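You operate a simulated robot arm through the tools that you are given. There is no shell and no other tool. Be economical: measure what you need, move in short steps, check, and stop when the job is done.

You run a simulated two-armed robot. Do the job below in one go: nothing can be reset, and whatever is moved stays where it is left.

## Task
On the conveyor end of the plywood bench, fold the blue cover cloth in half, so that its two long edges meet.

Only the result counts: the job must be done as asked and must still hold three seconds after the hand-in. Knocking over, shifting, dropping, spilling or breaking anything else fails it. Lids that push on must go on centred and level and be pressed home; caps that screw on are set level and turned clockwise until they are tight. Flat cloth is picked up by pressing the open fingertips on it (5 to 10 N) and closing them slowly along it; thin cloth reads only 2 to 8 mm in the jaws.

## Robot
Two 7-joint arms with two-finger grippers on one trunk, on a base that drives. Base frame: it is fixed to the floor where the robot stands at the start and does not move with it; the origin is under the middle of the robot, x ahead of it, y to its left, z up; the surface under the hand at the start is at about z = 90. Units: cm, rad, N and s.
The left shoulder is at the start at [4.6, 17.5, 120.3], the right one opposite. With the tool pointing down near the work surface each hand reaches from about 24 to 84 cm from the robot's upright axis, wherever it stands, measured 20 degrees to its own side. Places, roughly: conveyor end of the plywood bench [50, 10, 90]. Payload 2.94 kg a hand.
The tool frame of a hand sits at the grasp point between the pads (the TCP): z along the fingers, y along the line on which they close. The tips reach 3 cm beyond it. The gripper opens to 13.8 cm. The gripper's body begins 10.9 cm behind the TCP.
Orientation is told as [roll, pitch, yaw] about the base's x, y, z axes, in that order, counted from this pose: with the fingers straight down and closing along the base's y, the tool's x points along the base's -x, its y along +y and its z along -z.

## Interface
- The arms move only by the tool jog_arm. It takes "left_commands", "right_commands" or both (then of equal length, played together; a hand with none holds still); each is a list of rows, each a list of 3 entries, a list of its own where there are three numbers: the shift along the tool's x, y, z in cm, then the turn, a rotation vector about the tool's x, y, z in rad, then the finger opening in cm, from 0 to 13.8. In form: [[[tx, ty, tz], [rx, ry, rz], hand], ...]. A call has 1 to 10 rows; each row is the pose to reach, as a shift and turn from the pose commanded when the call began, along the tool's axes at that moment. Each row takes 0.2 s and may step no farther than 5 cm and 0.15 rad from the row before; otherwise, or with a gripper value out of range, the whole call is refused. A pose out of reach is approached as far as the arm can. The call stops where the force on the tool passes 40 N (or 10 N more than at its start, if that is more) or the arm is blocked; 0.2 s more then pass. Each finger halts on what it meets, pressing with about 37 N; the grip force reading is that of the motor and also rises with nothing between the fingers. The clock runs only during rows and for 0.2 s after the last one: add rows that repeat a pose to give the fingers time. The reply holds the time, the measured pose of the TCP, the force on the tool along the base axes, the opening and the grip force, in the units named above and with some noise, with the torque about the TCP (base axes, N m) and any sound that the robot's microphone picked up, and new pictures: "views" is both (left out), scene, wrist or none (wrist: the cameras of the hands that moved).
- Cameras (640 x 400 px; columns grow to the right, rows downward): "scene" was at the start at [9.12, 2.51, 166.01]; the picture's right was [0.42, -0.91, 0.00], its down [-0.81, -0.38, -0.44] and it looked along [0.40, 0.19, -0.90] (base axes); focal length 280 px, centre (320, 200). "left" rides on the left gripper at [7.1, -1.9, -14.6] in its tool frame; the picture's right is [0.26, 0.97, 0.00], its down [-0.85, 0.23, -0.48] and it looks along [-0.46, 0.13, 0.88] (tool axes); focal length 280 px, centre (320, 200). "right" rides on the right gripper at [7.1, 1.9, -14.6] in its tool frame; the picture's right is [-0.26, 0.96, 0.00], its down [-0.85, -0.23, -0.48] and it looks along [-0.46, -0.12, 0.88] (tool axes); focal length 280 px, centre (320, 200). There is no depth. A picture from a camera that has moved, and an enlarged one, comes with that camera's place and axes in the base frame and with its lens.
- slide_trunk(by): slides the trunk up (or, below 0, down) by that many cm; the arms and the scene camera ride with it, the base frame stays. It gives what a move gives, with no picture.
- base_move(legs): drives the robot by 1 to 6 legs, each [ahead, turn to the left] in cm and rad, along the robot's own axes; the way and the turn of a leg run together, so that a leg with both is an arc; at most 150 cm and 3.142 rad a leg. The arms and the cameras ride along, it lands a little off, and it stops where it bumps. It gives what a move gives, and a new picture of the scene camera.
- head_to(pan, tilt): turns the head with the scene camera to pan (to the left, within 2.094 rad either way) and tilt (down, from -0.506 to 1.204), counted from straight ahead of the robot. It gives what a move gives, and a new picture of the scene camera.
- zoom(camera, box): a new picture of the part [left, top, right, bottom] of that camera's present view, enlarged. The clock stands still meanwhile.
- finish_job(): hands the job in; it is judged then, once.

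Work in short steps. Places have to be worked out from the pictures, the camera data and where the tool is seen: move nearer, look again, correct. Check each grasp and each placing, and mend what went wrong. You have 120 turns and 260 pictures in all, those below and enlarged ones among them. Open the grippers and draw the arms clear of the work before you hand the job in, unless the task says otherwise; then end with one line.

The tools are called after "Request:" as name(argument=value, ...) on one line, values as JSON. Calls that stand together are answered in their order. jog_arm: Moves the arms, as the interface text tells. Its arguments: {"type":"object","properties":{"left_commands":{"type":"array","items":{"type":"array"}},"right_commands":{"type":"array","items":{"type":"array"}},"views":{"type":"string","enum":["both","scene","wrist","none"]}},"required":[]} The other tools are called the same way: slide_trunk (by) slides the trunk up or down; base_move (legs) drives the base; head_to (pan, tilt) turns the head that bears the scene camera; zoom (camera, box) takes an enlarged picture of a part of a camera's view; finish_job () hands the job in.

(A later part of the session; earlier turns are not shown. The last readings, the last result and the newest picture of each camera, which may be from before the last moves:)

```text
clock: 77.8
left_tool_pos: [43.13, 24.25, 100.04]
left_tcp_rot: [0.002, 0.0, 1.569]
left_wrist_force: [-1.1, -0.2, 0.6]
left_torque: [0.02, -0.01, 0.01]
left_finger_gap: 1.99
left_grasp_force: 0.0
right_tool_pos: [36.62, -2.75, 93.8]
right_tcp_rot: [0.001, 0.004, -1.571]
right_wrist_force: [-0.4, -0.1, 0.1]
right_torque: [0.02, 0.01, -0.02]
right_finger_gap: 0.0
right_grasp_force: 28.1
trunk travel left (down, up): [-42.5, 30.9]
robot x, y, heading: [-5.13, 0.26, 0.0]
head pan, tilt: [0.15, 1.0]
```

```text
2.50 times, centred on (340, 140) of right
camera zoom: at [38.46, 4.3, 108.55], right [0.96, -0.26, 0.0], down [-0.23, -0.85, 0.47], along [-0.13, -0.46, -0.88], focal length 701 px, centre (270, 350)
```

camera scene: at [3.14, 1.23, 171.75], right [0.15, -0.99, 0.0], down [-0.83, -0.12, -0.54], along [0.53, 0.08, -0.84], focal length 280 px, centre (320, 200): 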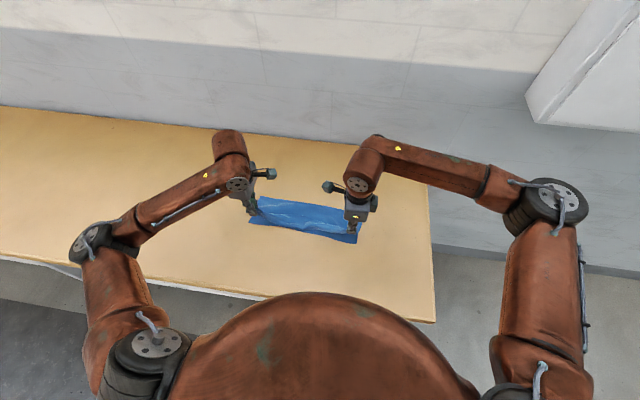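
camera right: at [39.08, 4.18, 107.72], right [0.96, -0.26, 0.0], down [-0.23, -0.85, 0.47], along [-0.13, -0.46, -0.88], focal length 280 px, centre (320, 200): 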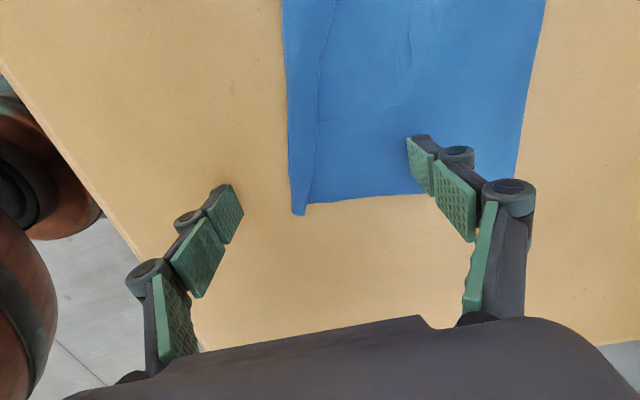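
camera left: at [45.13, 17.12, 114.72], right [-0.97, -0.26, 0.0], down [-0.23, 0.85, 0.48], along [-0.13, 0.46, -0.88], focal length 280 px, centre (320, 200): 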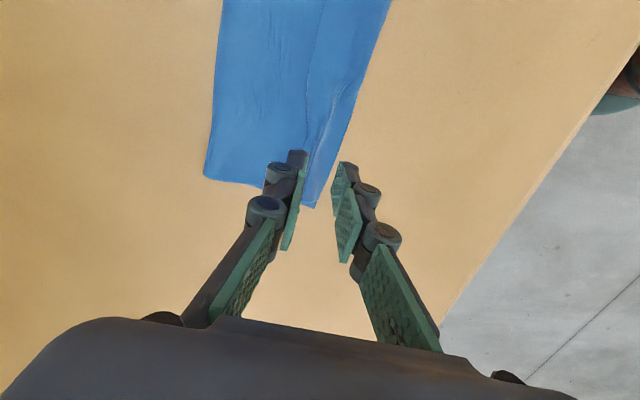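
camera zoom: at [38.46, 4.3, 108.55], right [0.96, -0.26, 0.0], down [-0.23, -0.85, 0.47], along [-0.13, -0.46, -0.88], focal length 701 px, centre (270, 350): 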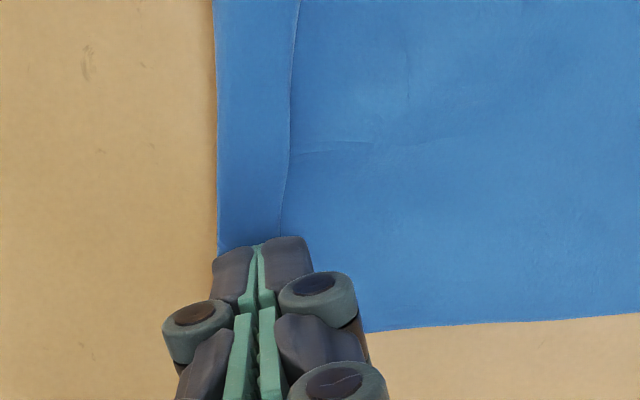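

The seam needs 0.4 cm more. I press harder and spread again.

Request:
jog_arm(right_commands=[[[0, 0.4, 0.3], [0, 0, 0], 0], [[0, 0.4, 0.7], [0, 0, 0], 0], [[0, 0.4, 0.9], [0, 0, 0], 0], [[0, 0.4, 1.0], [0, 0, 0], 0], [[0, 0.1, 1.0], [0, 0, 0], 0.6], [[0, -0.2, 1.05], [0, 0, 0], 1.2], [[0, -0.5, 1.05], [0, 0, 0], 1.8], [[0, -0.8, 1.07], [0, 0, 0], 2.4], [[0, -1.2, 1.07], [0, 0, 0], 3.2], [[0, -1.6, 1.1], [0, 0, 0], 4.0]], views="wrist")

```text
clock: 80.0
left_tool_pos: [43.01, 24.37, 100.14]
left_tcp_rot: [0.0, 0.0, 1.567]
left_wrist_force: [0.2, -0.2, 0.2]
left_torque: [-0.02, 0.01, -0.02]
left_finger_gap: 2.01
left_grasp_force: 0.0
right_tool_pos: [34.8, -2.79, 92.77]
right_tcp_rot: [-0.002, 0.002, -1.573]
right_wrist_force: [0.0, 1.4, 16.1]
right_torque: [-0.09, -0.11, -0.01]
right_finger_gap: 4.36
right_grasp_force: 3.3
trunk travel left (down, up): [-42.5, 30.9]
robot x, y, heading: [-4.98, 0.67, -0.008]
head pan, tilt: [0.15, 1.0]
camera right: at [36.75, 4.2, 107.38], right [0.96, -0.26, 0.0], down [-0.23, -0.85, 0.47], along [-0.13, -0.46, -0.88], focal length 280 px, centre (320, 200)
```

right: 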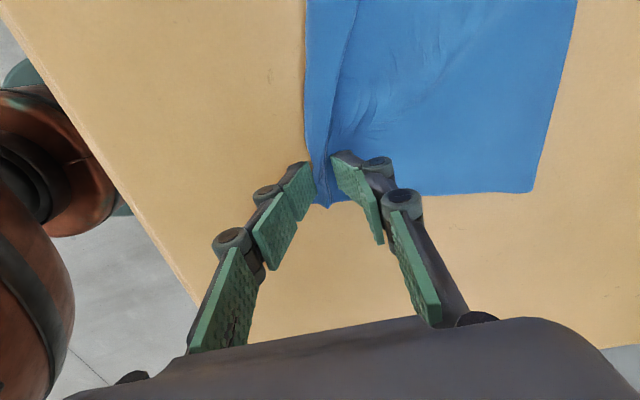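

Spreading does not flip the rest. A better idea is to pinch the top layer farther in, beyond the folded strip, and lift it. The strip then hangs free on my side and opens by its own weight, and I can lay it down flat. I position both hands for that.

Request:
jog_arm(left_commands=[[[0, -0.8, 0], [0, 0, 0], 2], [[0, -1.6, 0], [0, 0, 0], 2], [[0, -2.4, 0], [0, 0, 0], 2], [[0, -3.2, 1], [0, 0, 0], 2], [[0, -3.7, 3], [0, 0, 0], 2], [[0, -3.7, 5], [0, 0, 0], 2], [[0, -3.7, 6], [0, 0, 0], 2]], right_commands=[[[0, 0, -1.5], [0, 0, 0], 4], [[0, 0, -3], [0, 0, 0], 3], [[0, 1, -4], [0, 0, 0], 2], [[0, 2.5, -4], [0, 0, 0], 2], [[0, 4, -3.5], [0, 0, 0], 2], [[0, 4, -2], [0, 0, 0], 2], [[0, 4, -1.2], [0, 0, 0], 2]], views="wrist")

Request:
zoom(camera="scene", box=[230, 180, 390, 280])

```text
clock: 81.6
left_tool_pos: [46.77, 24.25, 94.27]
left_tcp_rot: [0.0, 0.0, 1.568]
left_wrist_force: [0.1, 0.3, 0.2]
left_torque: [0.0, -0.01, -0.03]
left_finger_gap: 2.03
left_grasp_force: 0.1
right_tool_pos: [38.92, -2.64, 94.04]
right_tcp_rot: [0.0, 0.004, -1.571]
right_wrist_force: [-0.2, 0.3, 0.2]
right_torque: [-0.05, 0.0, -0.03]
right_finger_gap: 2.05
right_grasp_force: 0.0
trunk travel left (down, up): [-42.5, 30.9]
robot x, y, heading: [-5.16, 0.22, 0.001]
head pan, tilt: [0.15, 1.0]
camera right: at [40.68, 4.29, 108.76], right [0.96, -0.26, 0.0], down [-0.23, -0.85, 0.47], along [-0.13, -0.46, -0.88], focal length 280 px, centre (320, 200)
camera left: at [48.87, 17.09, 108.73], right [-0.97, -0.26, 0.0], down [-0.23, 0.85, 0.48], along [-0.13, 0.46, -0.88], focal length 280 px, centre (320, 200)
```

right: 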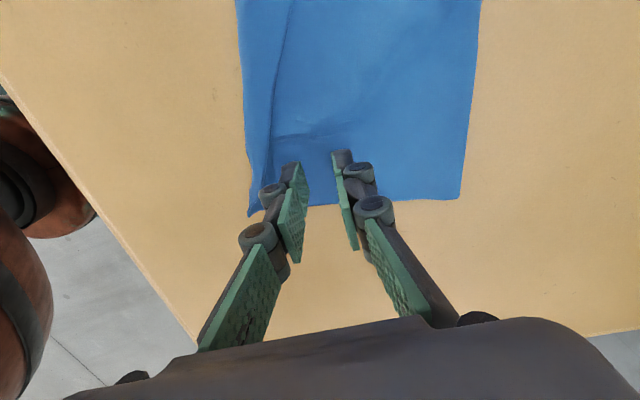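
left: 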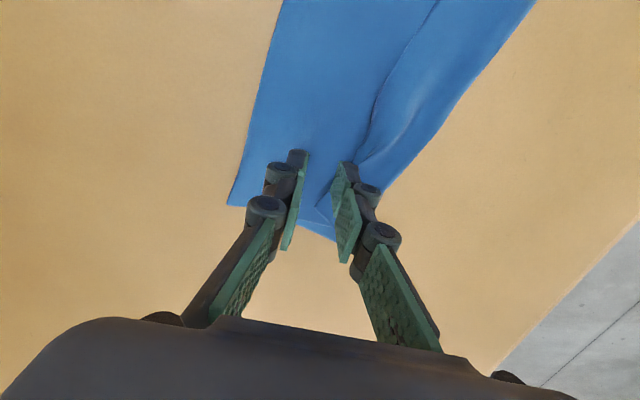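

```text
4.00 times, centred on (310, 230) of scene
camera zoom: at [3.21, 1.2, 171.75], right [0.15, -0.99, 0.0], down [-0.83, -0.12, -0.54], along [0.53, 0.08, -0.84], focal length 1119 px, centre (360, 80)
```

zoom: 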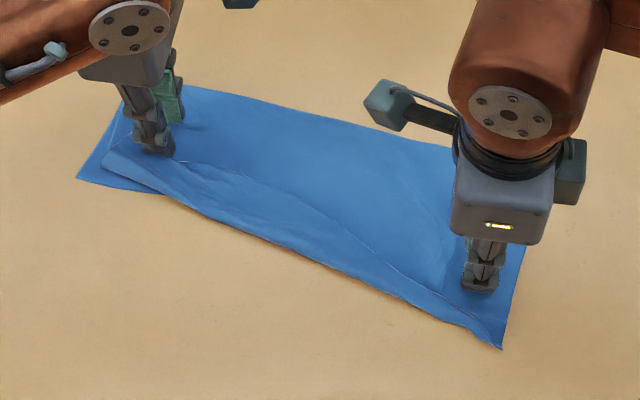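

The hem is clear in this view: 1.5 cm wide at the right, 3 to 4 cm in the middle and left. Both hands stand beyond it on the top layer. I press and close.

Request:
jog_arm(left_commands=[[[0, -0.4, 0.5], [0, 0, 0], 2], [[0, -0.4, 0.9], [0, 0, 0], 2], [[0, -0.4, 1.15], [0, 0, 0], 2], [[0, -0.4, 1.35], [0, 0, 0], 2], [[0, -0.4, 1.4], [0, 0, 0], 1.6], [[0, -0.4, 1.4], [0, 0, 0], 1.2], [[0, -0.4, 1.4], [0, 0, 0], 0.8], [[0, -0.4, 1.4], [0, 0, 0], 0.4], [[0, -0.4, 1.4], [0, 0, 0], 0], [[0, -0.4, 1.4], [0, 0, 0], 0]], right_commands=[[[0, 0, 0.4], [0, 0, 0], 2], [[0, 0, 0.7], [0, 0, 0], 2], [[0, 0, 0.95], [0, 0, 0], 2], [[0, 0, 1.15], [0, 0, 0], 2], [[0, 0, 1.2], [0, 0, 0], 1.6], [[0, 0, 1.2], [0, 0, 0], 1.2], [[0, 0, 1.2], [0, 0, 0], 0.8], [[0, 0, 1.2], [0, 0, 0], 0.4], [[0, 0, 1.2], [0, 0, 0], 0], [[0, 0, 1.2], [0, 0, 0], 0]], views="wrist")

```text
clock: 83.8
left_tool_pos: [47.15, 24.26, 92.9]
left_tcp_rot: [0.0, -0.001, 1.57]
left_wrist_force: [-2.2, -0.8, 9.6]
left_torque: [0.05, 0.12, 0.06]
left_finger_gap: 0.01
left_grasp_force: 28.4
right_tool_pos: [38.9, -2.74, 93.0]
right_tcp_rot: [0.003, 0.003, -1.573]
right_wrist_force: [1.5, 1.4, 11.3]
right_torque: [-0.08, 0.05, 0.04]
right_finger_gap: 0.3
right_grasp_force: 27.7
trunk travel left (down, up): [-42.5, 30.9]
robot x, y, heading: [-4.9, 0.32, -0.002]
head pan, tilt: [0.15, 1.0]
camera right: at [40.63, 4.24, 107.6], right [0.96, -0.26, 0.0], down [-0.23, -0.85, 0.47], along [-0.12, -0.46, -0.88], focal length 280 px, centre (320, 200)
camera left: at [49.13, 17.12, 107.47], right [-0.97, -0.26, 0.0], down [-0.23, 0.85, 0.48], along [-0.12, 0.46, -0.88], focal length 280 px, centre (320, 200)
```

right: 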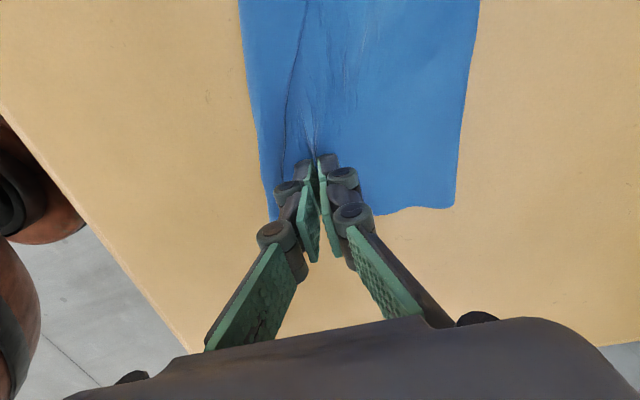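
left: 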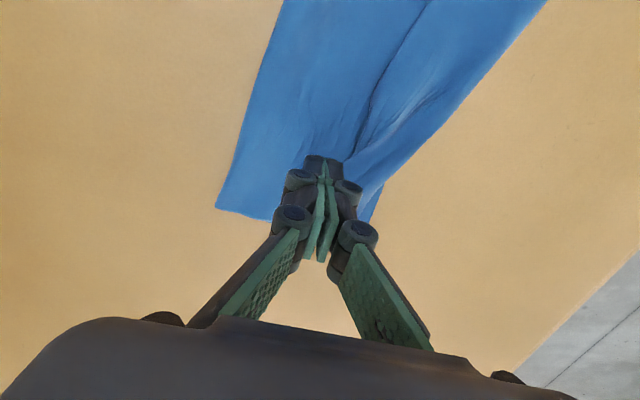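

The right has a hold (0.3), but the left slipped. I retry the left with a wider gap.

Request:
jog_arm(left_commands=[[[0, 0, -1], [0, 0, 0], 1], [[0, 0, -1], [0, 0, 0], 2], [[0, 0, -1], [0, 0, 0], 3.2], [[0, 0, -0.4], [0, 0, 0], 3.2], [[0, 0, 0.05], [0, 0, 0], 3.2], [[0, 0, 0.1], [0, 0, 0], 2.6], [[0, 0, 0.12], [0, 0, 0], 2.0], [[0, 0, 0.12], [0, 0, 0], 1.4], [[0, 0, 0.12], [0, 0, 0], 0.8], [[0, 0, 0.12], [0, 0, 0], 0.3]], views="wrist")

```text
clock: 86.0
left_tool_pos: [47.01, 24.17, 92.82]
left_tcp_rot: [-0.003, 0.0, 1.57]
left_wrist_force: [-8.4, -1.5, 36.4]
left_torque: [0.08, 0.57, 0.02]
left_finger_gap: 0.37
left_grasp_force: 0.4
right_tool_pos: [38.7, -2.81, 92.91]
right_tcp_rot: [0.002, 0.004, -1.573]
right_wrist_force: [1.2, -0.5, 19.9]
right_torque: [-0.07, -0.15, 0.02]
right_finger_gap: 0.15
right_grasp_force: 33.4
trunk travel left (down, up): [-42.5, 30.9]
robot x, y, heading: [-5.29, 0.36, -0.005]
head pan, tilt: [0.15, 1.0]
camera left: at [49.01, 17.04, 107.54], right [-0.97, -0.26, 0.0], down [-0.23, 0.85, 0.48], along [-0.12, 0.46, -0.88], focal length 280 px, centre (320, 200)
```

left: 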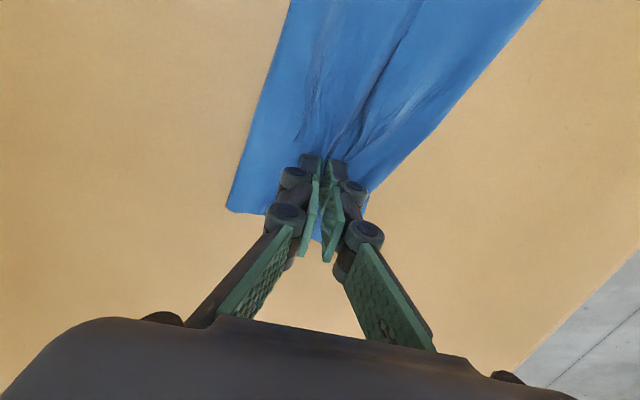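

The press rose to 36 N and a ridge formed. I ease up, close fully, lift both hands 4 cm and see which layers come up.

Request:
jog_arm(left_commands=[[[0, 0, -0.15], [0, 0, 0], 0], [[0, 0, -0.2], [0, 0, 0], 0], [[0, 0, -0.2], [0, 0, 0], 0], [[0, 0, -1], [0, 0, 0], 0], [[0, 0, -2], [0, 0, 0], 0], [[0, 0, -3], [0, 0, 0], 0], [[0, 0, -4], [0, 0, 0], 0]], right_commands=[[[0, 0, -0.1], [0, 0, 0], 0], [[0, 0, -0.1], [0, 0, 0], 0], [[0, 0, -0.1], [0, 0, 0], 0], [[0, 0, -1], [0, 0, 0], 0], [[0, 0, -2], [0, 0, 0], 0], [[0, 0, -3], [0, 0, 0], 0], [[0, 0, -4], [0, 0, 0], 0]], views="wrist")

Request:
zoom(camera="scene", box=[230, 180, 390, 280])

```text
clock: 87.6
left_tool_pos: [47.33, 24.34, 96.63]
left_tcp_rot: [0.002, 0.0, 1.57]
left_wrist_force: [-0.7, 0.8, 0.7]
left_torque: [0.02, 0.01, 0.0]
left_finger_gap: 0.0
left_grasp_force: 29.0
right_tool_pos: [38.74, -2.84, 96.63]
right_tcp_rot: [0.0, 0.003, -1.573]
right_wrist_force: [0.5, -0.2, 4.9]
right_torque: [0.09, 0.08, 0.01]
right_finger_gap: 0.0
right_grasp_force: 25.3
trunk travel left (down, up): [-42.5, 30.9]
robot x, y, heading: [-5.49, 0.02, -0.002]
head pan, tilt: [0.15, 1.0]
camera right: at [40.69, 4.22, 111.38], right [0.96, -0.26, 0.0], down [-0.23, -0.85, 0.47], along [-0.13, -0.46, -0.88], focal length 280 px, centre (320, 200)
camera left: at [49.32, 17.25, 111.17], right [-0.97, -0.26, 0.0], down [-0.23, 0.85, 0.48], along [-0.13, 0.46, -0.88], focal length 280 px, centre (320, 200)
```

right: 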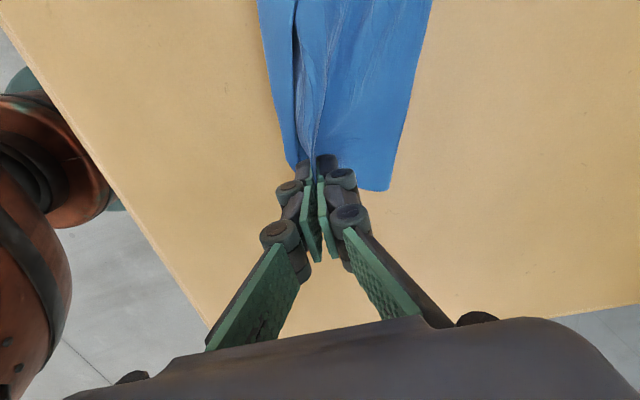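
left: 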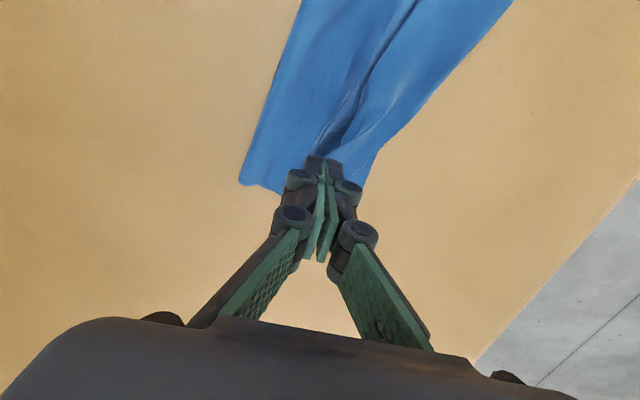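

```text
4.00 times, centred on (310, 230) of scene
camera zoom: at [3.1, 1.19, 171.75], right [0.15, -0.99, 0.0], down [-0.83, -0.12, -0.54], along [0.53, 0.08, -0.84], focal length 1119 px, centre (360, 80)
```

zoom: 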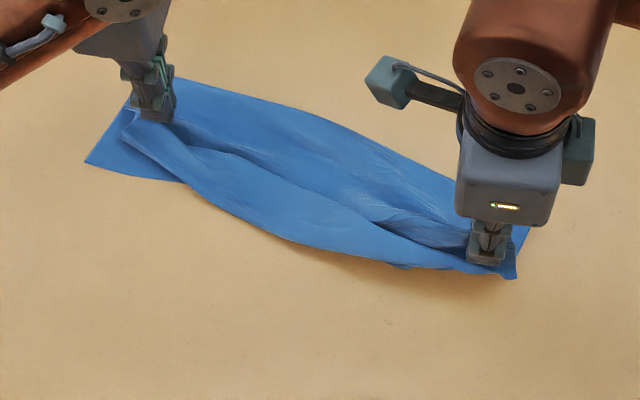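

The right is clearly holding the top layer. I lift higher to let the hem hang open.

Request:
jog_arm(left_commands=[[[0, 0, -1.5], [0, 0, 0], 0], [[0, 0, -3], [0, 0, 0], 0], [[0, 0, -4.5], [0, 0, 0], 0], [[0, 0, -6], [0, 0, 0], 0]], right_commands=[[[0, 0.5, -1.5], [0, 0, 0], 0], [[0, 1, -3], [0, 0, 0], 0], [[0, 1.5, -4.5], [0, 0, 0], 0], [[0, 2, -6], [0, 0, 0], 0]], views="wrist")

Request:
zoom(camera="scene", box=[230, 160, 390, 260])

```text
clock: 88.6
left_tool_pos: [47.37, 24.2, 102.73]
left_tcp_rot: [0.003, -0.001, 1.569]
left_wrist_force: [0.1, -0.6, 0.5]
left_torque: [-0.05, -0.04, 0.01]
left_finger_gap: 0.01
left_grasp_force: 28.2
right_tool_pos: [41.01, -2.69, 102.81]
right_tcp_rot: [0.0, 0.001, -1.575]
right_wrist_force: [-0.1, -0.2, -1.5]
right_torque: [-0.02, 0.02, 0.02]
right_finger_gap: 0.26
right_grasp_force: 28.7
trunk travel left (down, up): [-42.5, 30.9]
robot x, y, heading: [-4.91, 0.19, -0.004]
head pan, tilt: [0.15, 1.0]
camera right: at [42.84, 4.4, 117.44], right [0.96, -0.26, 0.0], down [-0.23, -0.85, 0.47], along [-0.13, -0.46, -0.88], focal length 280 px, centre (320, 200)
camera left: at [49.43, 17.2, 117.21], right [-0.97, -0.26, 0.0], down [-0.23, 0.85, 0.48], along [-0.13, 0.46, -0.88], focal length 280 px, centre (320, 200)
```

right: 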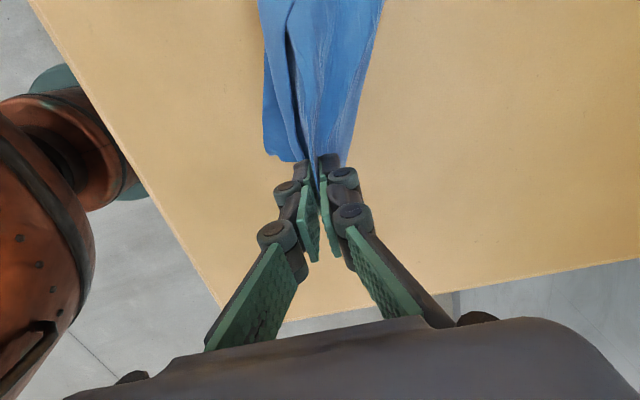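
left: 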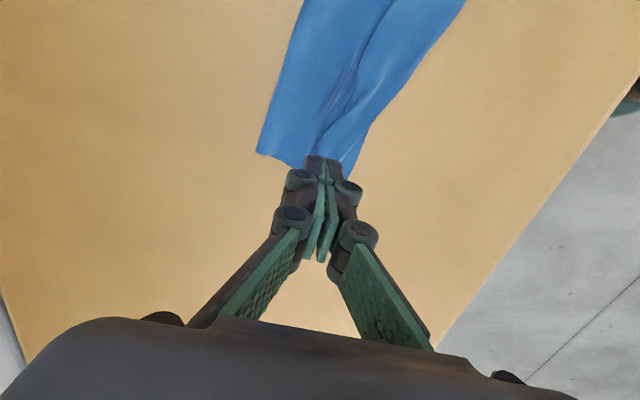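

```text
4.00 times, centred on (310, 210) of scene
camera zoom: at [3.17, 1.2, 171.75], right [0.15, -0.99, 0.0], down [-0.83, -0.12, -0.54], along [0.53, 0.08, -0.84], focal length 1119 px, centre (360, 160)
```

zoom: 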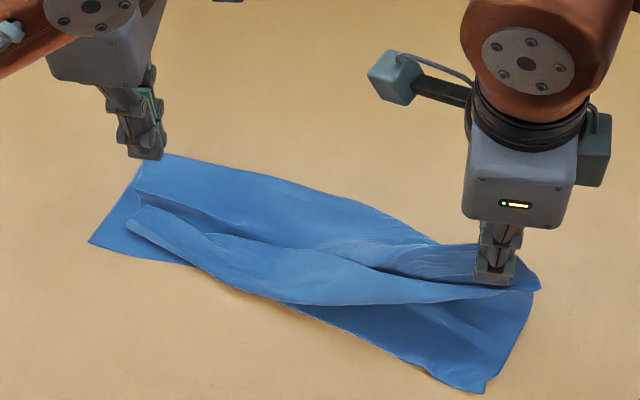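

I take a closer look at the right tail from the wrist camera.

Request:
zoom(camera="right", box=[220, 0, 420, 180])

Request:
zoom(camera="scene", box=[310, 190, 390, 270])

```text
2.22 times, centred on (320, 90) of right
camera zoom: at [42.84, 4.4, 117.44], right [0.96, -0.26, 0.0], down [-0.23, -0.85, 0.47], along [-0.13, -0.46, -0.88], focal length 623 px, centre (320, 444)
```

zoom: 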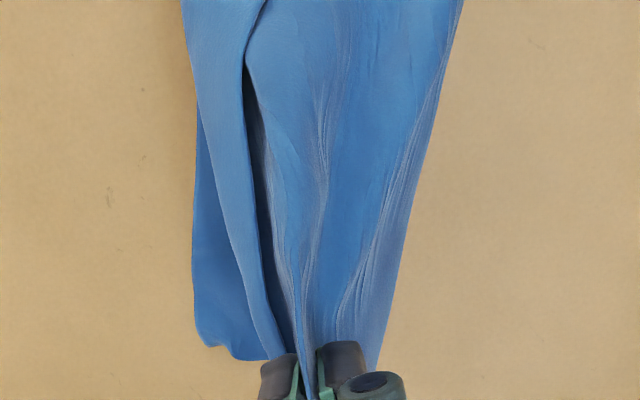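

```text
5.00 times, centred on (350, 230) of scene
camera zoom: at [3.17, 1.2, 171.75], right [0.15, -0.99, 0.0], down [-0.83, -0.12, -0.54], along [0.53, 0.08, -0.84], focal length 1398 px, centre (170, 50)
```

zoom: 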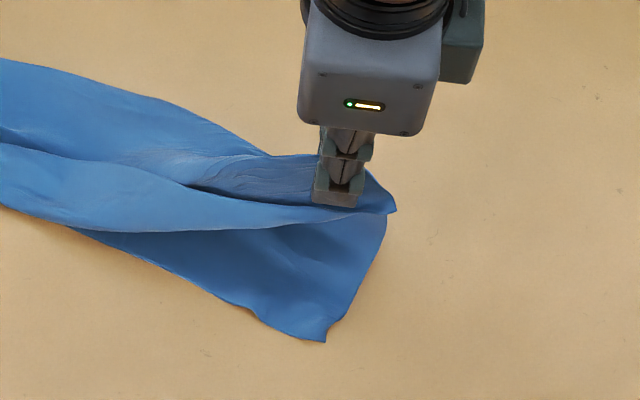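

It is hard to tell the layers apart here. I lay the right side down while moving away from me, so the tail trails toward me flat. Then I release and look with both hands clear.

Request:
jog_arm(right_commands=[[[0, 0, 1.5], [0, 0, 0], 0], [[0, 0.3, 3], [0, 0, 0], 0], [[0, 0.8, 4.5], [0, 0, 0], 0], [[0, 1.3, 6], [0, 0, 0], 0], [[0, 1.8, 7.5], [0, 0, 0], 0], [[0, 2.3, 8.8], [0, 0, 0], 0], [[0, 2.5, 9.5], [0, 0, 0], 0], [[0, 2.5, 9.5], [0, 0, 0], 1], [[0, 2.5, 9.5], [0, 0, 0], 2], [[0, 2.5, 8], [0, 0, 0], 2.5]], left_commands=[[[0, 0, 0], [0, 0, 0], 1], [[0, 0, 0], [0, 0, 0], 2], [[0, 0, -1], [0, 0, 0], 2], [[0, 0, -2], [0, 0, 0], 2], [[0, 0, -3], [0, 0, 0], 2], [[-1, 0, -3], [0, 0, 0], 2], [[-2, 0, -3], [0, 0, 0], 2], [[-3, 0, -3], [0, 0, 0], 2], [[-4, 0, -3], [0, 0, 0], 2], [[-5, 0, -3], [0, 0, 0], 2]], views="none")

Request:
jog_arm(right_commands=[[[0, 0, -2], [0, 0, 0], 2.5], [[0, 0, -5], [0, 0, 0], 2.5], [[0, 0, -8], [0, 0, 0], 2.5], [[-2, 1, -11], [0, 0, 0], 2.5], [[-5, 2, -11], [0, 0, 0], 2.5], [[-8, 3, -11], [0, 0, 0], 2.5]], views="wrist")

Request:
zoom(camera="scene", box=[230, 160, 390, 260])

```text
clock: 90.8
left_tool_pos: [47.26, 29.17, 105.63]
left_tcp_rot: [0.002, 0.003, 1.569]
left_wrist_force: [-0.9, 0.7, 0.0]
left_torque: [-0.06, -0.02, -0.03]
left_finger_gap: 1.99
left_grasp_force: 0.1
right_tool_pos: [43.38, -2.63, 94.75]
right_tcp_rot: [0.0, 0.004, -1.572]
right_wrist_force: [-0.7, -0.1, 0.2]
right_torque: [0.04, -0.02, -0.02]
right_finger_gap: 2.52
right_grasp_force: 0.1
trunk travel left (down, up): [-42.5, 30.9]
robot x, y, heading: [-5.11, 0.42, -0.004]
head pan, tilt: [0.15, 1.0]
```

```text
clock: 92.2
left_tool_pos: [47.29, 28.94, 105.74]
left_tcp_rot: [0.003, 0.001, 1.569]
left_wrist_force: [-0.4, -0.3, 1.1]
left_torque: [0.04, -0.02, 0.01]
left_finger_gap: 2.0
left_grasp_force: 0.1
right_tool_pos: [46.39, -10.72, 105.85]
right_tcp_rot: [0.001, 0.005, -1.573]
right_wrist_force: [-0.4, 0.0, 1.1]
right_torque: [0.03, 0.0, -0.01]
right_finger_gap: 2.51
right_grasp_force: 0.1
trunk travel left (down, up): [-42.5, 30.9]
robot x, y, heading: [-4.97, 0.57, -0.005]
head pan, tilt: [0.15, 1.0]
camera right: at [48.28, -3.74, 120.57], right [0.96, -0.26, 0.0], down [-0.23, -0.85, 0.47], along [-0.13, -0.46, -0.88], focal length 280 px, centre (320, 200)
```

right: 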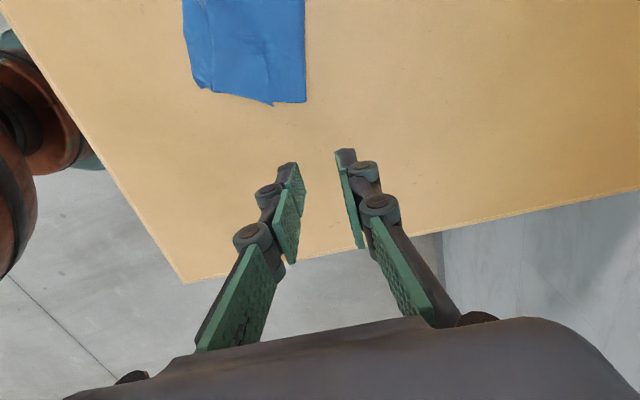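

```text
4.00 times, centred on (310, 210) of scene
camera zoom: at [3.14, 1.03, 171.75], right [0.15, -0.99, 0.0], down [-0.83, -0.12, -0.54], along [0.53, 0.08, -0.84], focal length 1119 px, centre (360, 160)
```

zoom: 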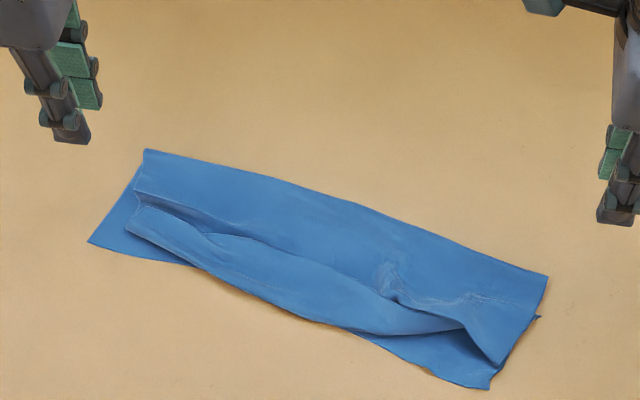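

With the hands clear, the view shows the top layer's hem still folded over at the left and middle. The clean remedy is to pinch that hem flap and carry it away from me. This unfolds hem and cloth in one go, and I then redo the fold with the edge inside the jaws. I move the left hand in for a close look at the flap.

Request:
jog_arm(left_commands=[[[1.5, 0, -1], [0, 0, 0], 2], [[3, 0, -2], [0, 0, 0], 2], [[5, 0, -3], [0, 0, 0], 2], [[7, 0, -4], [0, 0, 0], 2], [[9, 0, -4], [0, 0, 0], 2], [[10, 0, -4], [0, 0, 0], 2]], views="wrist")

Request:
zoom(camera="left", box=[200, 0, 460, 200])

```text
clock: 93.6
left_tool_pos: [47.09, 19.12, 109.7]
left_tcp_rot: [0.002, 0.0, 1.573]
left_wrist_force: [0.4, 0.6, -0.9]
left_torque: [0.01, -0.01, -0.01]
left_finger_gap: 2.0
left_grasp_force: 0.0
right_tool_pos: [46.46, -10.64, 105.8]
right_tcp_rot: [-0.001, 0.003, -1.573]
right_wrist_force: [-0.6, 0.2, 0.1]
right_torque: [0.0, -0.01, 0.01]
right_finger_gap: 2.5
right_grasp_force: 0.0
trunk travel left (down, up): [-42.5, 30.9]
robot x, y, heading: [-5.09, 0.16, -0.005]
head pan, tilt: [0.15, 1.0]
camera left: at [49.19, 12.07, 124.33], right [-0.97, -0.26, 0.0], down [-0.23, 0.85, 0.48], along [-0.13, 0.46, -0.88], focal length 280 px, centre (320, 200)
```

left: 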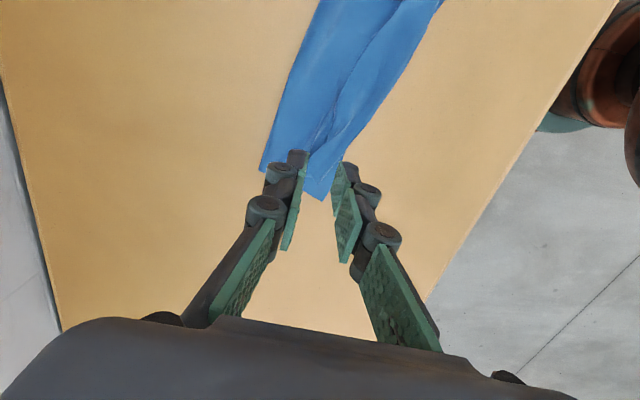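

```text
2.00 times, centred on (330, 100) of left
camera zoom: at [49.19, 12.07, 124.33], right [-0.97, -0.26, 0.0], down [-0.23, 0.85, 0.48], along [-0.13, 0.46, -0.88], focal length 561 px, centre (300, 400)
```

zoom: 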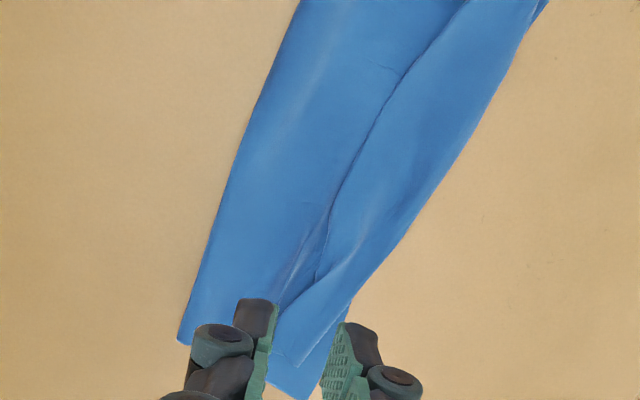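

The flap is about 5 cm wide at y=16.5, from its crease at x≈40.7 to its raw edge at 45.8. I go down with the left hand on its middle, at x≈43.7, with a 2 cm gap.

Request:
jog_arm(left_commands=[[[1, 1.2, 2], [0, 0, 0], 2], [[2, 2.4, 4.5], [0, 0, 0], 2], [[2.6, 3.4, 7.5], [0, 0, 0], 2], [[2.6, 3.4, 11], [0, 0, 0], 2], [[2.6, 3.4, 14], [0, 0, 0], 2], [[2.6, 3.4, 15.5], [0, 0, 0], 2], [[2.6, 3.4, 15.9], [0, 0, 0], 2]], views="wrist")

```text
clock: 95.2
left_tool_pos: [43.92, 16.71, 93.79]
left_tcp_rot: [0.003, 0.002, 1.568]
left_wrist_force: [0.2, 0.1, 0.0]
left_torque: [-0.03, 0.0, 0.01]
left_finger_gap: 2.0
left_grasp_force: 0.1
right_tool_pos: [46.43, -10.6, 105.93]
right_tcp_rot: [0.001, 0.005, -1.574]
right_wrist_force: [-0.4, -0.7, -0.3]
right_torque: [-0.01, 0.02, 0.0]
right_finger_gap: 2.49
right_grasp_force: 0.0
trunk travel left (down, up): [-42.5, 30.9]
robot x, y, heading: [-5.22, 0.44, -0.001]
head pan, tilt: [0.15, 1.0]
camera left: at [45.95, 9.54, 108.36], right [-0.97, -0.26, 0.0], down [-0.23, 0.85, 0.48], along [-0.13, 0.46, -0.88], focal length 280 px, centre (320, 200)
```

left: 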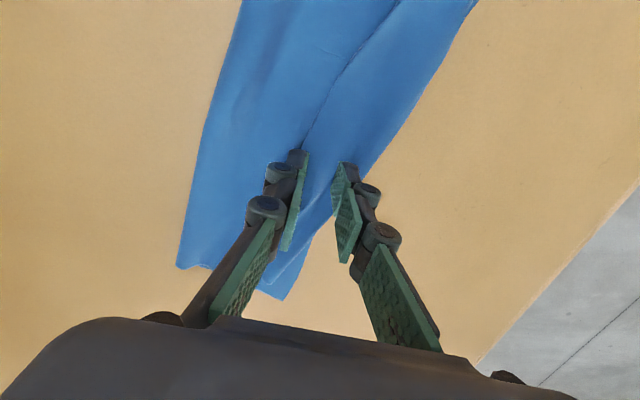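

The flap is narrower here, about 3 cm, so I narrow the gap, press lightly and close.

Request:
jog_arm(left_commands=[[[0, 0.1, 0], [0, 0, 0], 1.4], [[0, 0.1, 0.3], [0, 0, 0], 1.4], [[0, 0.1, 0.6], [0, 0, 0], 1.4], [[0, 0.1, 0.75], [0, 0, 0], 1.2], [[0, 0.1, 0.78], [0, 0, 0], 0.9], [[0, 0.1, 0.78], [0, 0, 0], 0.6], [[0, 0.1, 0.78], [0, 0, 0], 0.3], [[0, 0.1, 0.78], [0, 0, 0], 0], [[0, 0.1, 0.78], [0, 0, 0], 0]], views="wrist")

```text
clock: 97.2
left_tool_pos: [43.8, 16.65, 93.14]
left_tcp_rot: [0.001, 0.001, 1.57]
left_wrist_force: [0.3, -0.4, -0.7]
left_torque: [0.03, -0.02, -0.05]
left_finger_gap: 0.56
left_grasp_force: 35.4
right_tool_pos: [46.39, -10.63, 105.93]
right_tcp_rot: [0.0, 0.004, -1.572]
right_wrist_force: [0.6, 1.2, -0.4]
right_torque: [0.03, -0.04, 0.0]
right_finger_gap: 2.5
right_grasp_force: 0.1
trunk travel left (down, up): [-42.5, 30.9]
robot x, y, heading: [-5.1, 0.09, -0.002]
head pan, tilt: [0.15, 1.0]
camera left: at [45.82, 9.56, 107.66], right [-0.97, -0.26, 0.0], down [-0.23, 0.85, 0.48], along [-0.13, 0.46, -0.88], focal length 280 px, centre (320, 200)
```

left: 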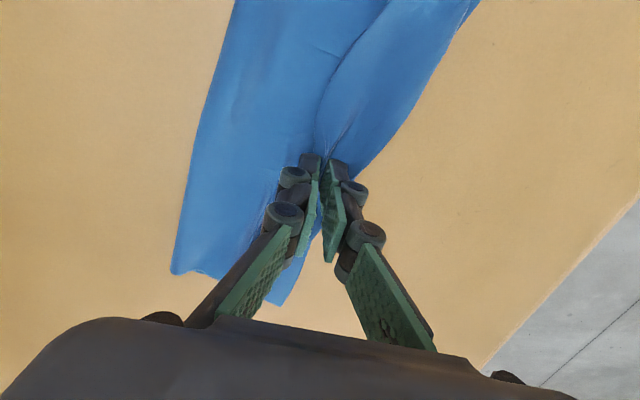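

Gripped (0.56). I lift and carry away from me, which should unfold the flap and the top layer.

Request:
jog_arm(left_commands=[[[0, 0, -2], [0, 0, 0], 0], [[0, 0, -4], [0, 0, 0], 0], [[0, -1, -6], [0, 0, 0], 0], [[0, -3, -8], [0, 0, 0], 0], [[0, -5.5, -9], [0, 0, 0], 0], [[0, -8, -9.5], [0, 0, 0], 0], [[0, -10.5, -9.5], [0, 0, 0], 0], [[0, -13, -9], [0, 0, 0], 0], [[0, -15, -8], [0, 0, 0], 0]], views="wrist")

Request:
zoom(camera="scene", box=[230, 150, 390, 260])

```text
clock: 99.2
left_tool_pos: [58.99, 16.7, 100.73]
left_tcp_rot: [0.001, -0.001, 1.571]
left_wrist_force: [-0.4, -0.5, 2.8]
left_torque: [0.0, -0.03, -0.01]
left_finger_gap: 0.24
left_grasp_force: 37.6
right_tool_pos: [46.56, -10.67, 105.93]
right_tcp_rot: [0.0, 0.003, -1.573]
right_wrist_force: [0.0, 1.0, 0.0]
right_torque: [0.04, 0.0, -0.04]
right_finger_gap: 2.5
right_grasp_force: 0.1
trunk travel left (down, up): [-42.5, 30.9]
robot x, y, heading: [-5.32, 0.02, -0.004]
head pan, tilt: [0.15, 1.0]
camera left: at [61.08, 9.56, 115.31], right [-0.97, -0.26, 0.0], down [-0.23, 0.85, 0.48], along [-0.13, 0.46, -0.88], focal length 280 px, centre (320, 200)
```

left: 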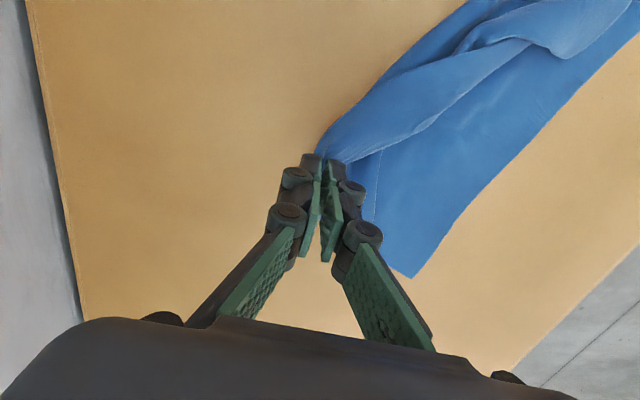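

```text
3.64 times, centred on (310, 205) of scene
camera zoom: at [3.25, 1.16, 171.74], right [0.15, -0.99, 0.0], down [-0.83, -0.12, -0.54], along [0.53, 0.08, -0.84], focal length 1017 px, centre (356, 182)
```

zoom: 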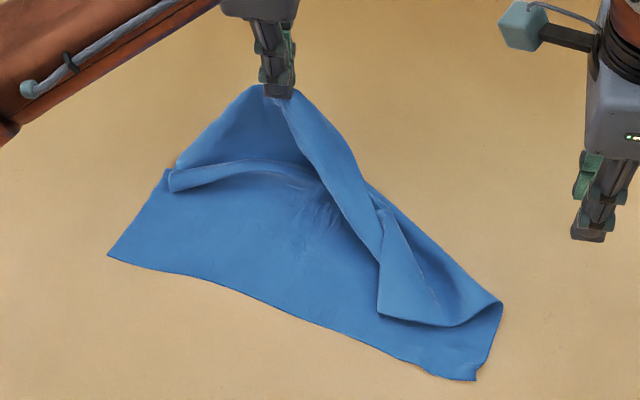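

Unfolding works well. I carry on to x≈66 and lower it there.

Request:
jog_arm(left_commands=[[[0, -1.5, 1], [0, 0, 0], 0], [[0, -3, 2.5], [0, 0, 0], 0], [[0, -4.5, 4], [0, 0, 0], 0], [[0, -5.8, 5.5], [0, 0, 0], 0], [[0, -6.8, 6.8], [0, 0, 0], 0], [[0, -7.2, 7.6], [0, 0, 0], 0], [[0, -7.2, 7.6], [0, 0, 0], 0]], views="wrist")

Request:
zoom(camera="scene", box=[230, 150, 390, 260])

```text
clock: 100.8
left_tool_pos: [66.04, 16.49, 93.24]
left_tcp_rot: [0.003, -0.002, 1.57]
left_wrist_force: [-0.1, 0.9, -1.6]
left_torque: [-0.04, -0.08, -0.01]
left_finger_gap: 0.78
left_grasp_force: 38.0
right_tool_pos: [46.48, -10.51, 105.88]
right_tcp_rot: [0.001, 0.002, -1.573]
right_wrist_force: [0.0, -0.5, 0.4]
right_torque: [-0.01, -0.01, 0.03]
right_finger_gap: 2.5
right_grasp_force: 0.0
trunk travel left (down, up): [-42.5, 30.9]
robot x, y, heading: [-5.13, 0.46, -0.001]
head pan, tilt: [0.15, 1.0]
camera left: at [68.03, 9.33, 107.84], right [-0.97, -0.26, 0.0], down [-0.23, 0.85, 0.48], along [-0.13, 0.46, -0.88], focal length 280 px, centre (320, 200)
```

left: 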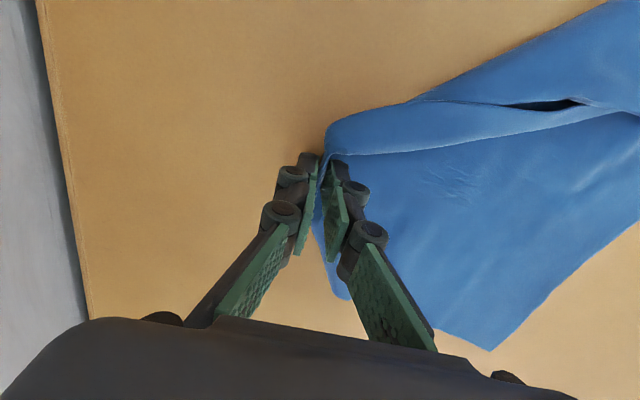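

```text
3.64 times, centred on (310, 205) of scene
camera zoom: at [3.14, 1.16, 171.75], right [0.15, -0.99, 0.0], down [-0.83, -0.12, -0.54], along [0.53, 0.08, -0.84], focal length 1017 px, centre (356, 182)
```

zoom: 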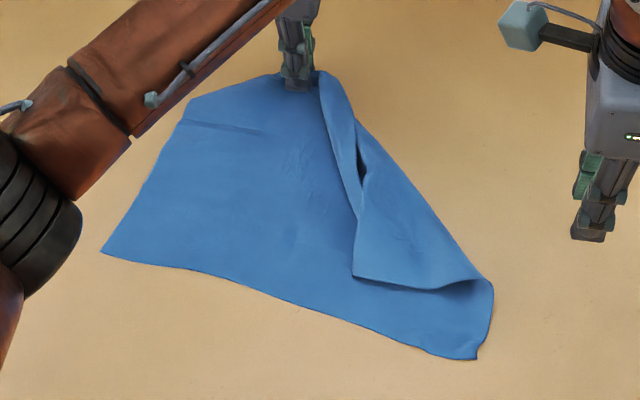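

The left two thirds have opened. The far-right corner is still flipped in, at about [44.9, 7.8], with its short edge along x≈44.9. I release the left and withdraw it, then look at that corner with the right hand.

Request:
jog_arm(left_commands=[[[0, 0, 0.1], [0, 0, 0], 1], [[0, 0, 0.1], [0, 0, 0], 2], [[0, 0, -1], [0, 0, 0], 2.5], [[0, 0, -4], [0, 0, 0], 2.5], [[0, 0, -8], [0, 0, 0], 2.5], [[-2, 0, -10], [0, 0, 0], 2.5], [[-5, 0, -10], [0, 0, 0], 2.5], [[-8, 0, -10], [0, 0, 0], 2.5], [[-10, 0, -10], [0, 0, 0], 2.5]], right_commands=[[[1, 0, 0], [0, 0, 0], 2], [[3, 0, 0], [0, 0, 0], 2], [[5, 0, 0], [0, 0, 0], 2], [[7, 0, 0], [0, 0, 0], 2], [[9, 0, 0], [0, 0, 0], 2], [[11, 0, 0.5], [0, 0, 0], 2], [[13, 0, 1], [0, 0, 0], 2], [[15, -0.3, 2], [0, 0, 0], 2], [[16.5, -0.5, 3], [0, 0, 0], 2]], views="wrist")

```text
clock: 102.8
left_tool_pos: [66.01, 26.64, 103.34]
left_tcp_rot: [0.002, 0.002, 1.569]
left_wrist_force: [0.1, 0.5, -1.1]
left_torque: [-0.01, 0.02, 0.01]
left_finger_gap: 2.5
left_grasp_force: 0.1
right_tool_pos: [46.06, 5.93, 102.75]
right_tcp_rot: [0.001, 0.002, -1.573]
right_wrist_force: [-0.1, 0.2, 1.0]
right_torque: [-0.02, 0.04, -0.03]
right_finger_gap: 2.02
right_grasp_force: 0.0
trunk travel left (down, up): [-42.5, 30.9]
robot x, y, heading: [-5.27, 0.44, -0.004]
head pan, tilt: [0.15, 1.0]
camera right: at [47.94, 12.83, 117.44], right [0.96, -0.26, 0.0], down [-0.23, -0.85, 0.47], along [-0.13, -0.46, -0.88], focal length 280 px, centre (320, 200)
camera left: at [68.11, 19.62, 117.9], right [-0.97, -0.26, 0.0], down [-0.23, 0.85, 0.48], along [-0.13, 0.46, -0.88], focal length 280 px, centre (320, 200)
```

right: 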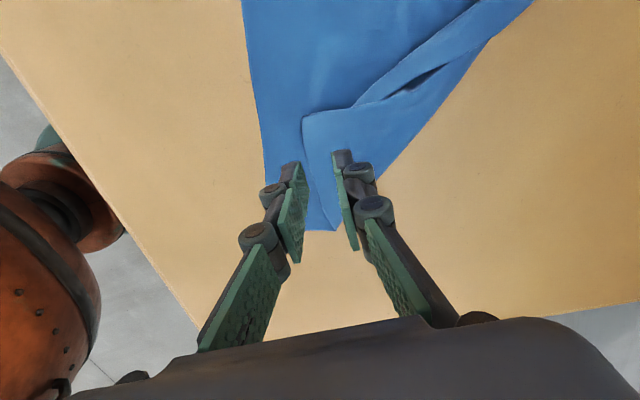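
left: 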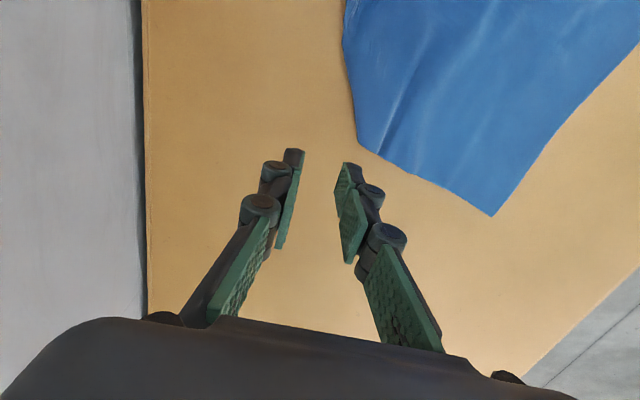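

The far-left corner now lies flat and clean. The flipped far-right corner is at [44.7, 7.7], with its edge at x≈44.4. I shift the right hand to straddle that edge and descend.

Request:
jog_arm(right_commands=[[[0, -0.5, 2], [0, 0, 0], 2], [[0, -0.9, 4], [0, 0, 0], 2], [[0, -0.9, 6], [0, 0, 0], 2], [[0, -0.9, 8], [0, 0, 0], 2], [[0, -0.9, 9], [0, 0, 0], 2], [[0, -0.9, 9.4], [0, 0, 0], 2]], views="wrist")

```text
clock: 104.2
left_tool_pos: [65.96, 26.56, 103.39]
left_tcp_rot: [0.0, 0.001, 1.568]
left_wrist_force: [0.6, -0.4, -0.5]
left_torque: [0.04, 0.03, -0.01]
left_finger_gap: 2.51
left_grasp_force: 0.0
right_tool_pos: [45.17, 5.75, 93.44]
right_tcp_rot: [0.001, 0.003, -1.571]
right_wrist_force: [0.1, -0.4, 1.1]
right_torque: [-0.05, -0.06, -0.01]
right_finger_gap: 1.99
right_grasp_force: 0.1
trunk travel left (down, up): [-42.5, 30.9]
robot x, y, heading: [-5.05, 0.37, -0.008]
head pan, tilt: [0.15, 1.0]
camera right: at [47.02, 12.69, 108.03], right [0.96, -0.26, 0.0], down [-0.23, -0.85, 0.47], along [-0.13, -0.46, -0.88], focal length 280 px, centre (320, 200)
```

right: 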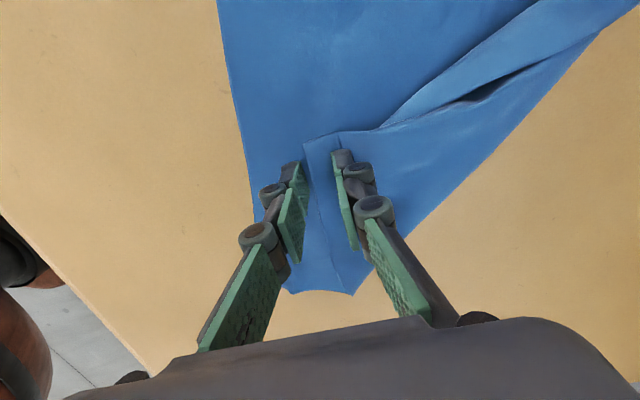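

The edge runs between the fingers, close to the near one. I press lightly and close.

Request:
jog_arm(right_commands=[[[0, 0, 0.2], [0, 0, 0], 2], [[0, 0, 0.35], [0, 0, 0], 1.8], [[0, 0, 0.4], [0, 0, 0], 1.5], [[0, 0, 0.4], [0, 0, 0], 1.2], [[0, 0, 0.4], [0, 0, 0], 0.9], [[0, 0, 0.4], [0, 0, 0], 0.6], [[0, 0, 0.4], [0, 0, 0], 0.3], [[0, 0, 0.4], [0, 0, 0], 0], [[0, 0, 0.4], [0, 0, 0], 0]], views="wrist")

```text
clock: 106.2
left_tool_pos: [65.84, 26.59, 103.42]
left_tcp_rot: [0.003, 0.001, 1.569]
left_wrist_force: [0.0, -0.1, -0.2]
left_torque: [0.01, 0.01, -0.03]
left_finger_gap: 2.5
left_grasp_force: 0.1
right_tool_pos: [45.04, 5.73, 92.94]
right_tcp_rot: [0.0, 0.003, -1.573]
right_wrist_force: [3.6, 0.8, 23.7]
right_torque: [-0.15, -0.52, 0.03]
right_finger_gap: 0.25
right_grasp_force: 32.7
trunk travel left (down, up): [-42.5, 30.9]
robot x, y, heading: [-5.49, 0.44, 0.002]
head pan, tilt: [0.15, 1.0]
camera right: at [46.88, 12.74, 107.72], right [0.96, -0.26, 0.0], down [-0.23, -0.85, 0.47], along [-0.13, -0.46, -0.88], focal length 280 px, centre (320, 200)
```

right: 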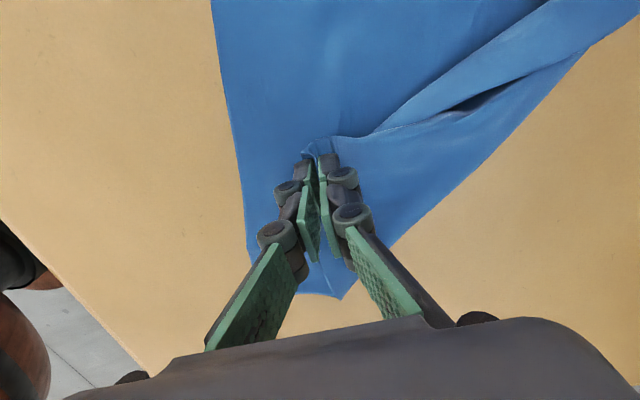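

Gripped (0.25). I lift and carry the corner outward toward [62, -7].

Request:
jog_arm(right_commands=[[[0, 0, -2], [0, 0, 0], 0], [[0, 0, -4], [0, 0, 0], 0], [[-1, 1.5, -6], [0, 0, 0], 0], [[-2.5, 3.5, -8], [0, 0, 0], 0], [[-4, 5.5, -9], [0, 0, 0], 0], [[-5.5, 7.5, -9], [0, 0, 0], 0], [[-7, 9.5, -9], [0, 0, 0], 0], [[-8.5, 11.5, -8.5], [0, 0, 0], 0], [[-10, 13.5, -7.5], [0, 0, 0], 0]], views="wrist")

Request:
zoom(camera="scene", box=[230, 150, 390, 260])

```text
clock: 108.2
left_tool_pos: [66.04, 26.6, 103.38]
left_tcp_rot: [0.002, 0.001, 1.57]
left_wrist_force: [-0.2, 0.4, -0.5]
left_torque: [0.02, 0.03, 0.01]
left_finger_gap: 2.5
left_grasp_force: 0.2
right_tool_pos: [58.8, -4.52, 100.36]
right_tcp_rot: [-0.001, 0.006, -1.574]
right_wrist_force: [-0.2, -0.2, -2.0]
right_torque: [-0.02, 0.03, 0.01]
right_finger_gap: 0.75
right_grasp_force: 36.0
trunk travel left (down, up): [-42.5, 30.9]
robot x, y, heading: [-5.78, 0.76, -0.006]
head pan, tilt: [0.15, 1.0]
camera right: at [60.66, 2.51, 115.08], right [0.96, -0.26, 0.0], down [-0.23, -0.85, 0.47], along [-0.13, -0.46, -0.88], focal length 280 px, centre (320, 200)
```

right: 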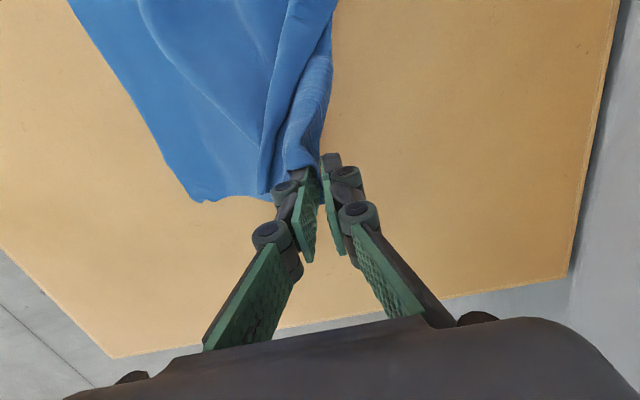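

```text
3.64 times, centred on (310, 205) of scene
camera zoom: at [3.25, 1.16, 171.74], right [0.15, -0.99, 0.0], down [-0.83, -0.12, -0.54], along [0.53, 0.08, -0.84], focal length 1017 px, centre (356, 182)
```

zoom: 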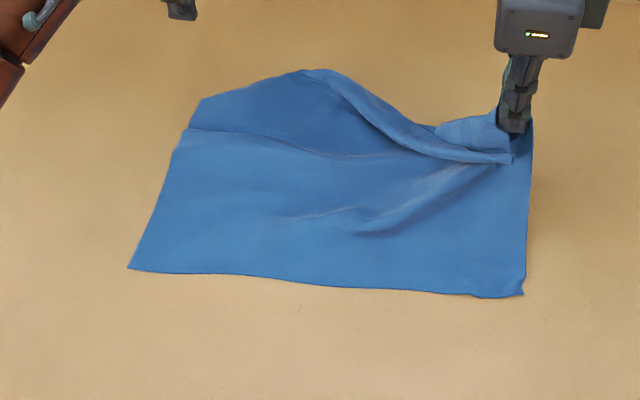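

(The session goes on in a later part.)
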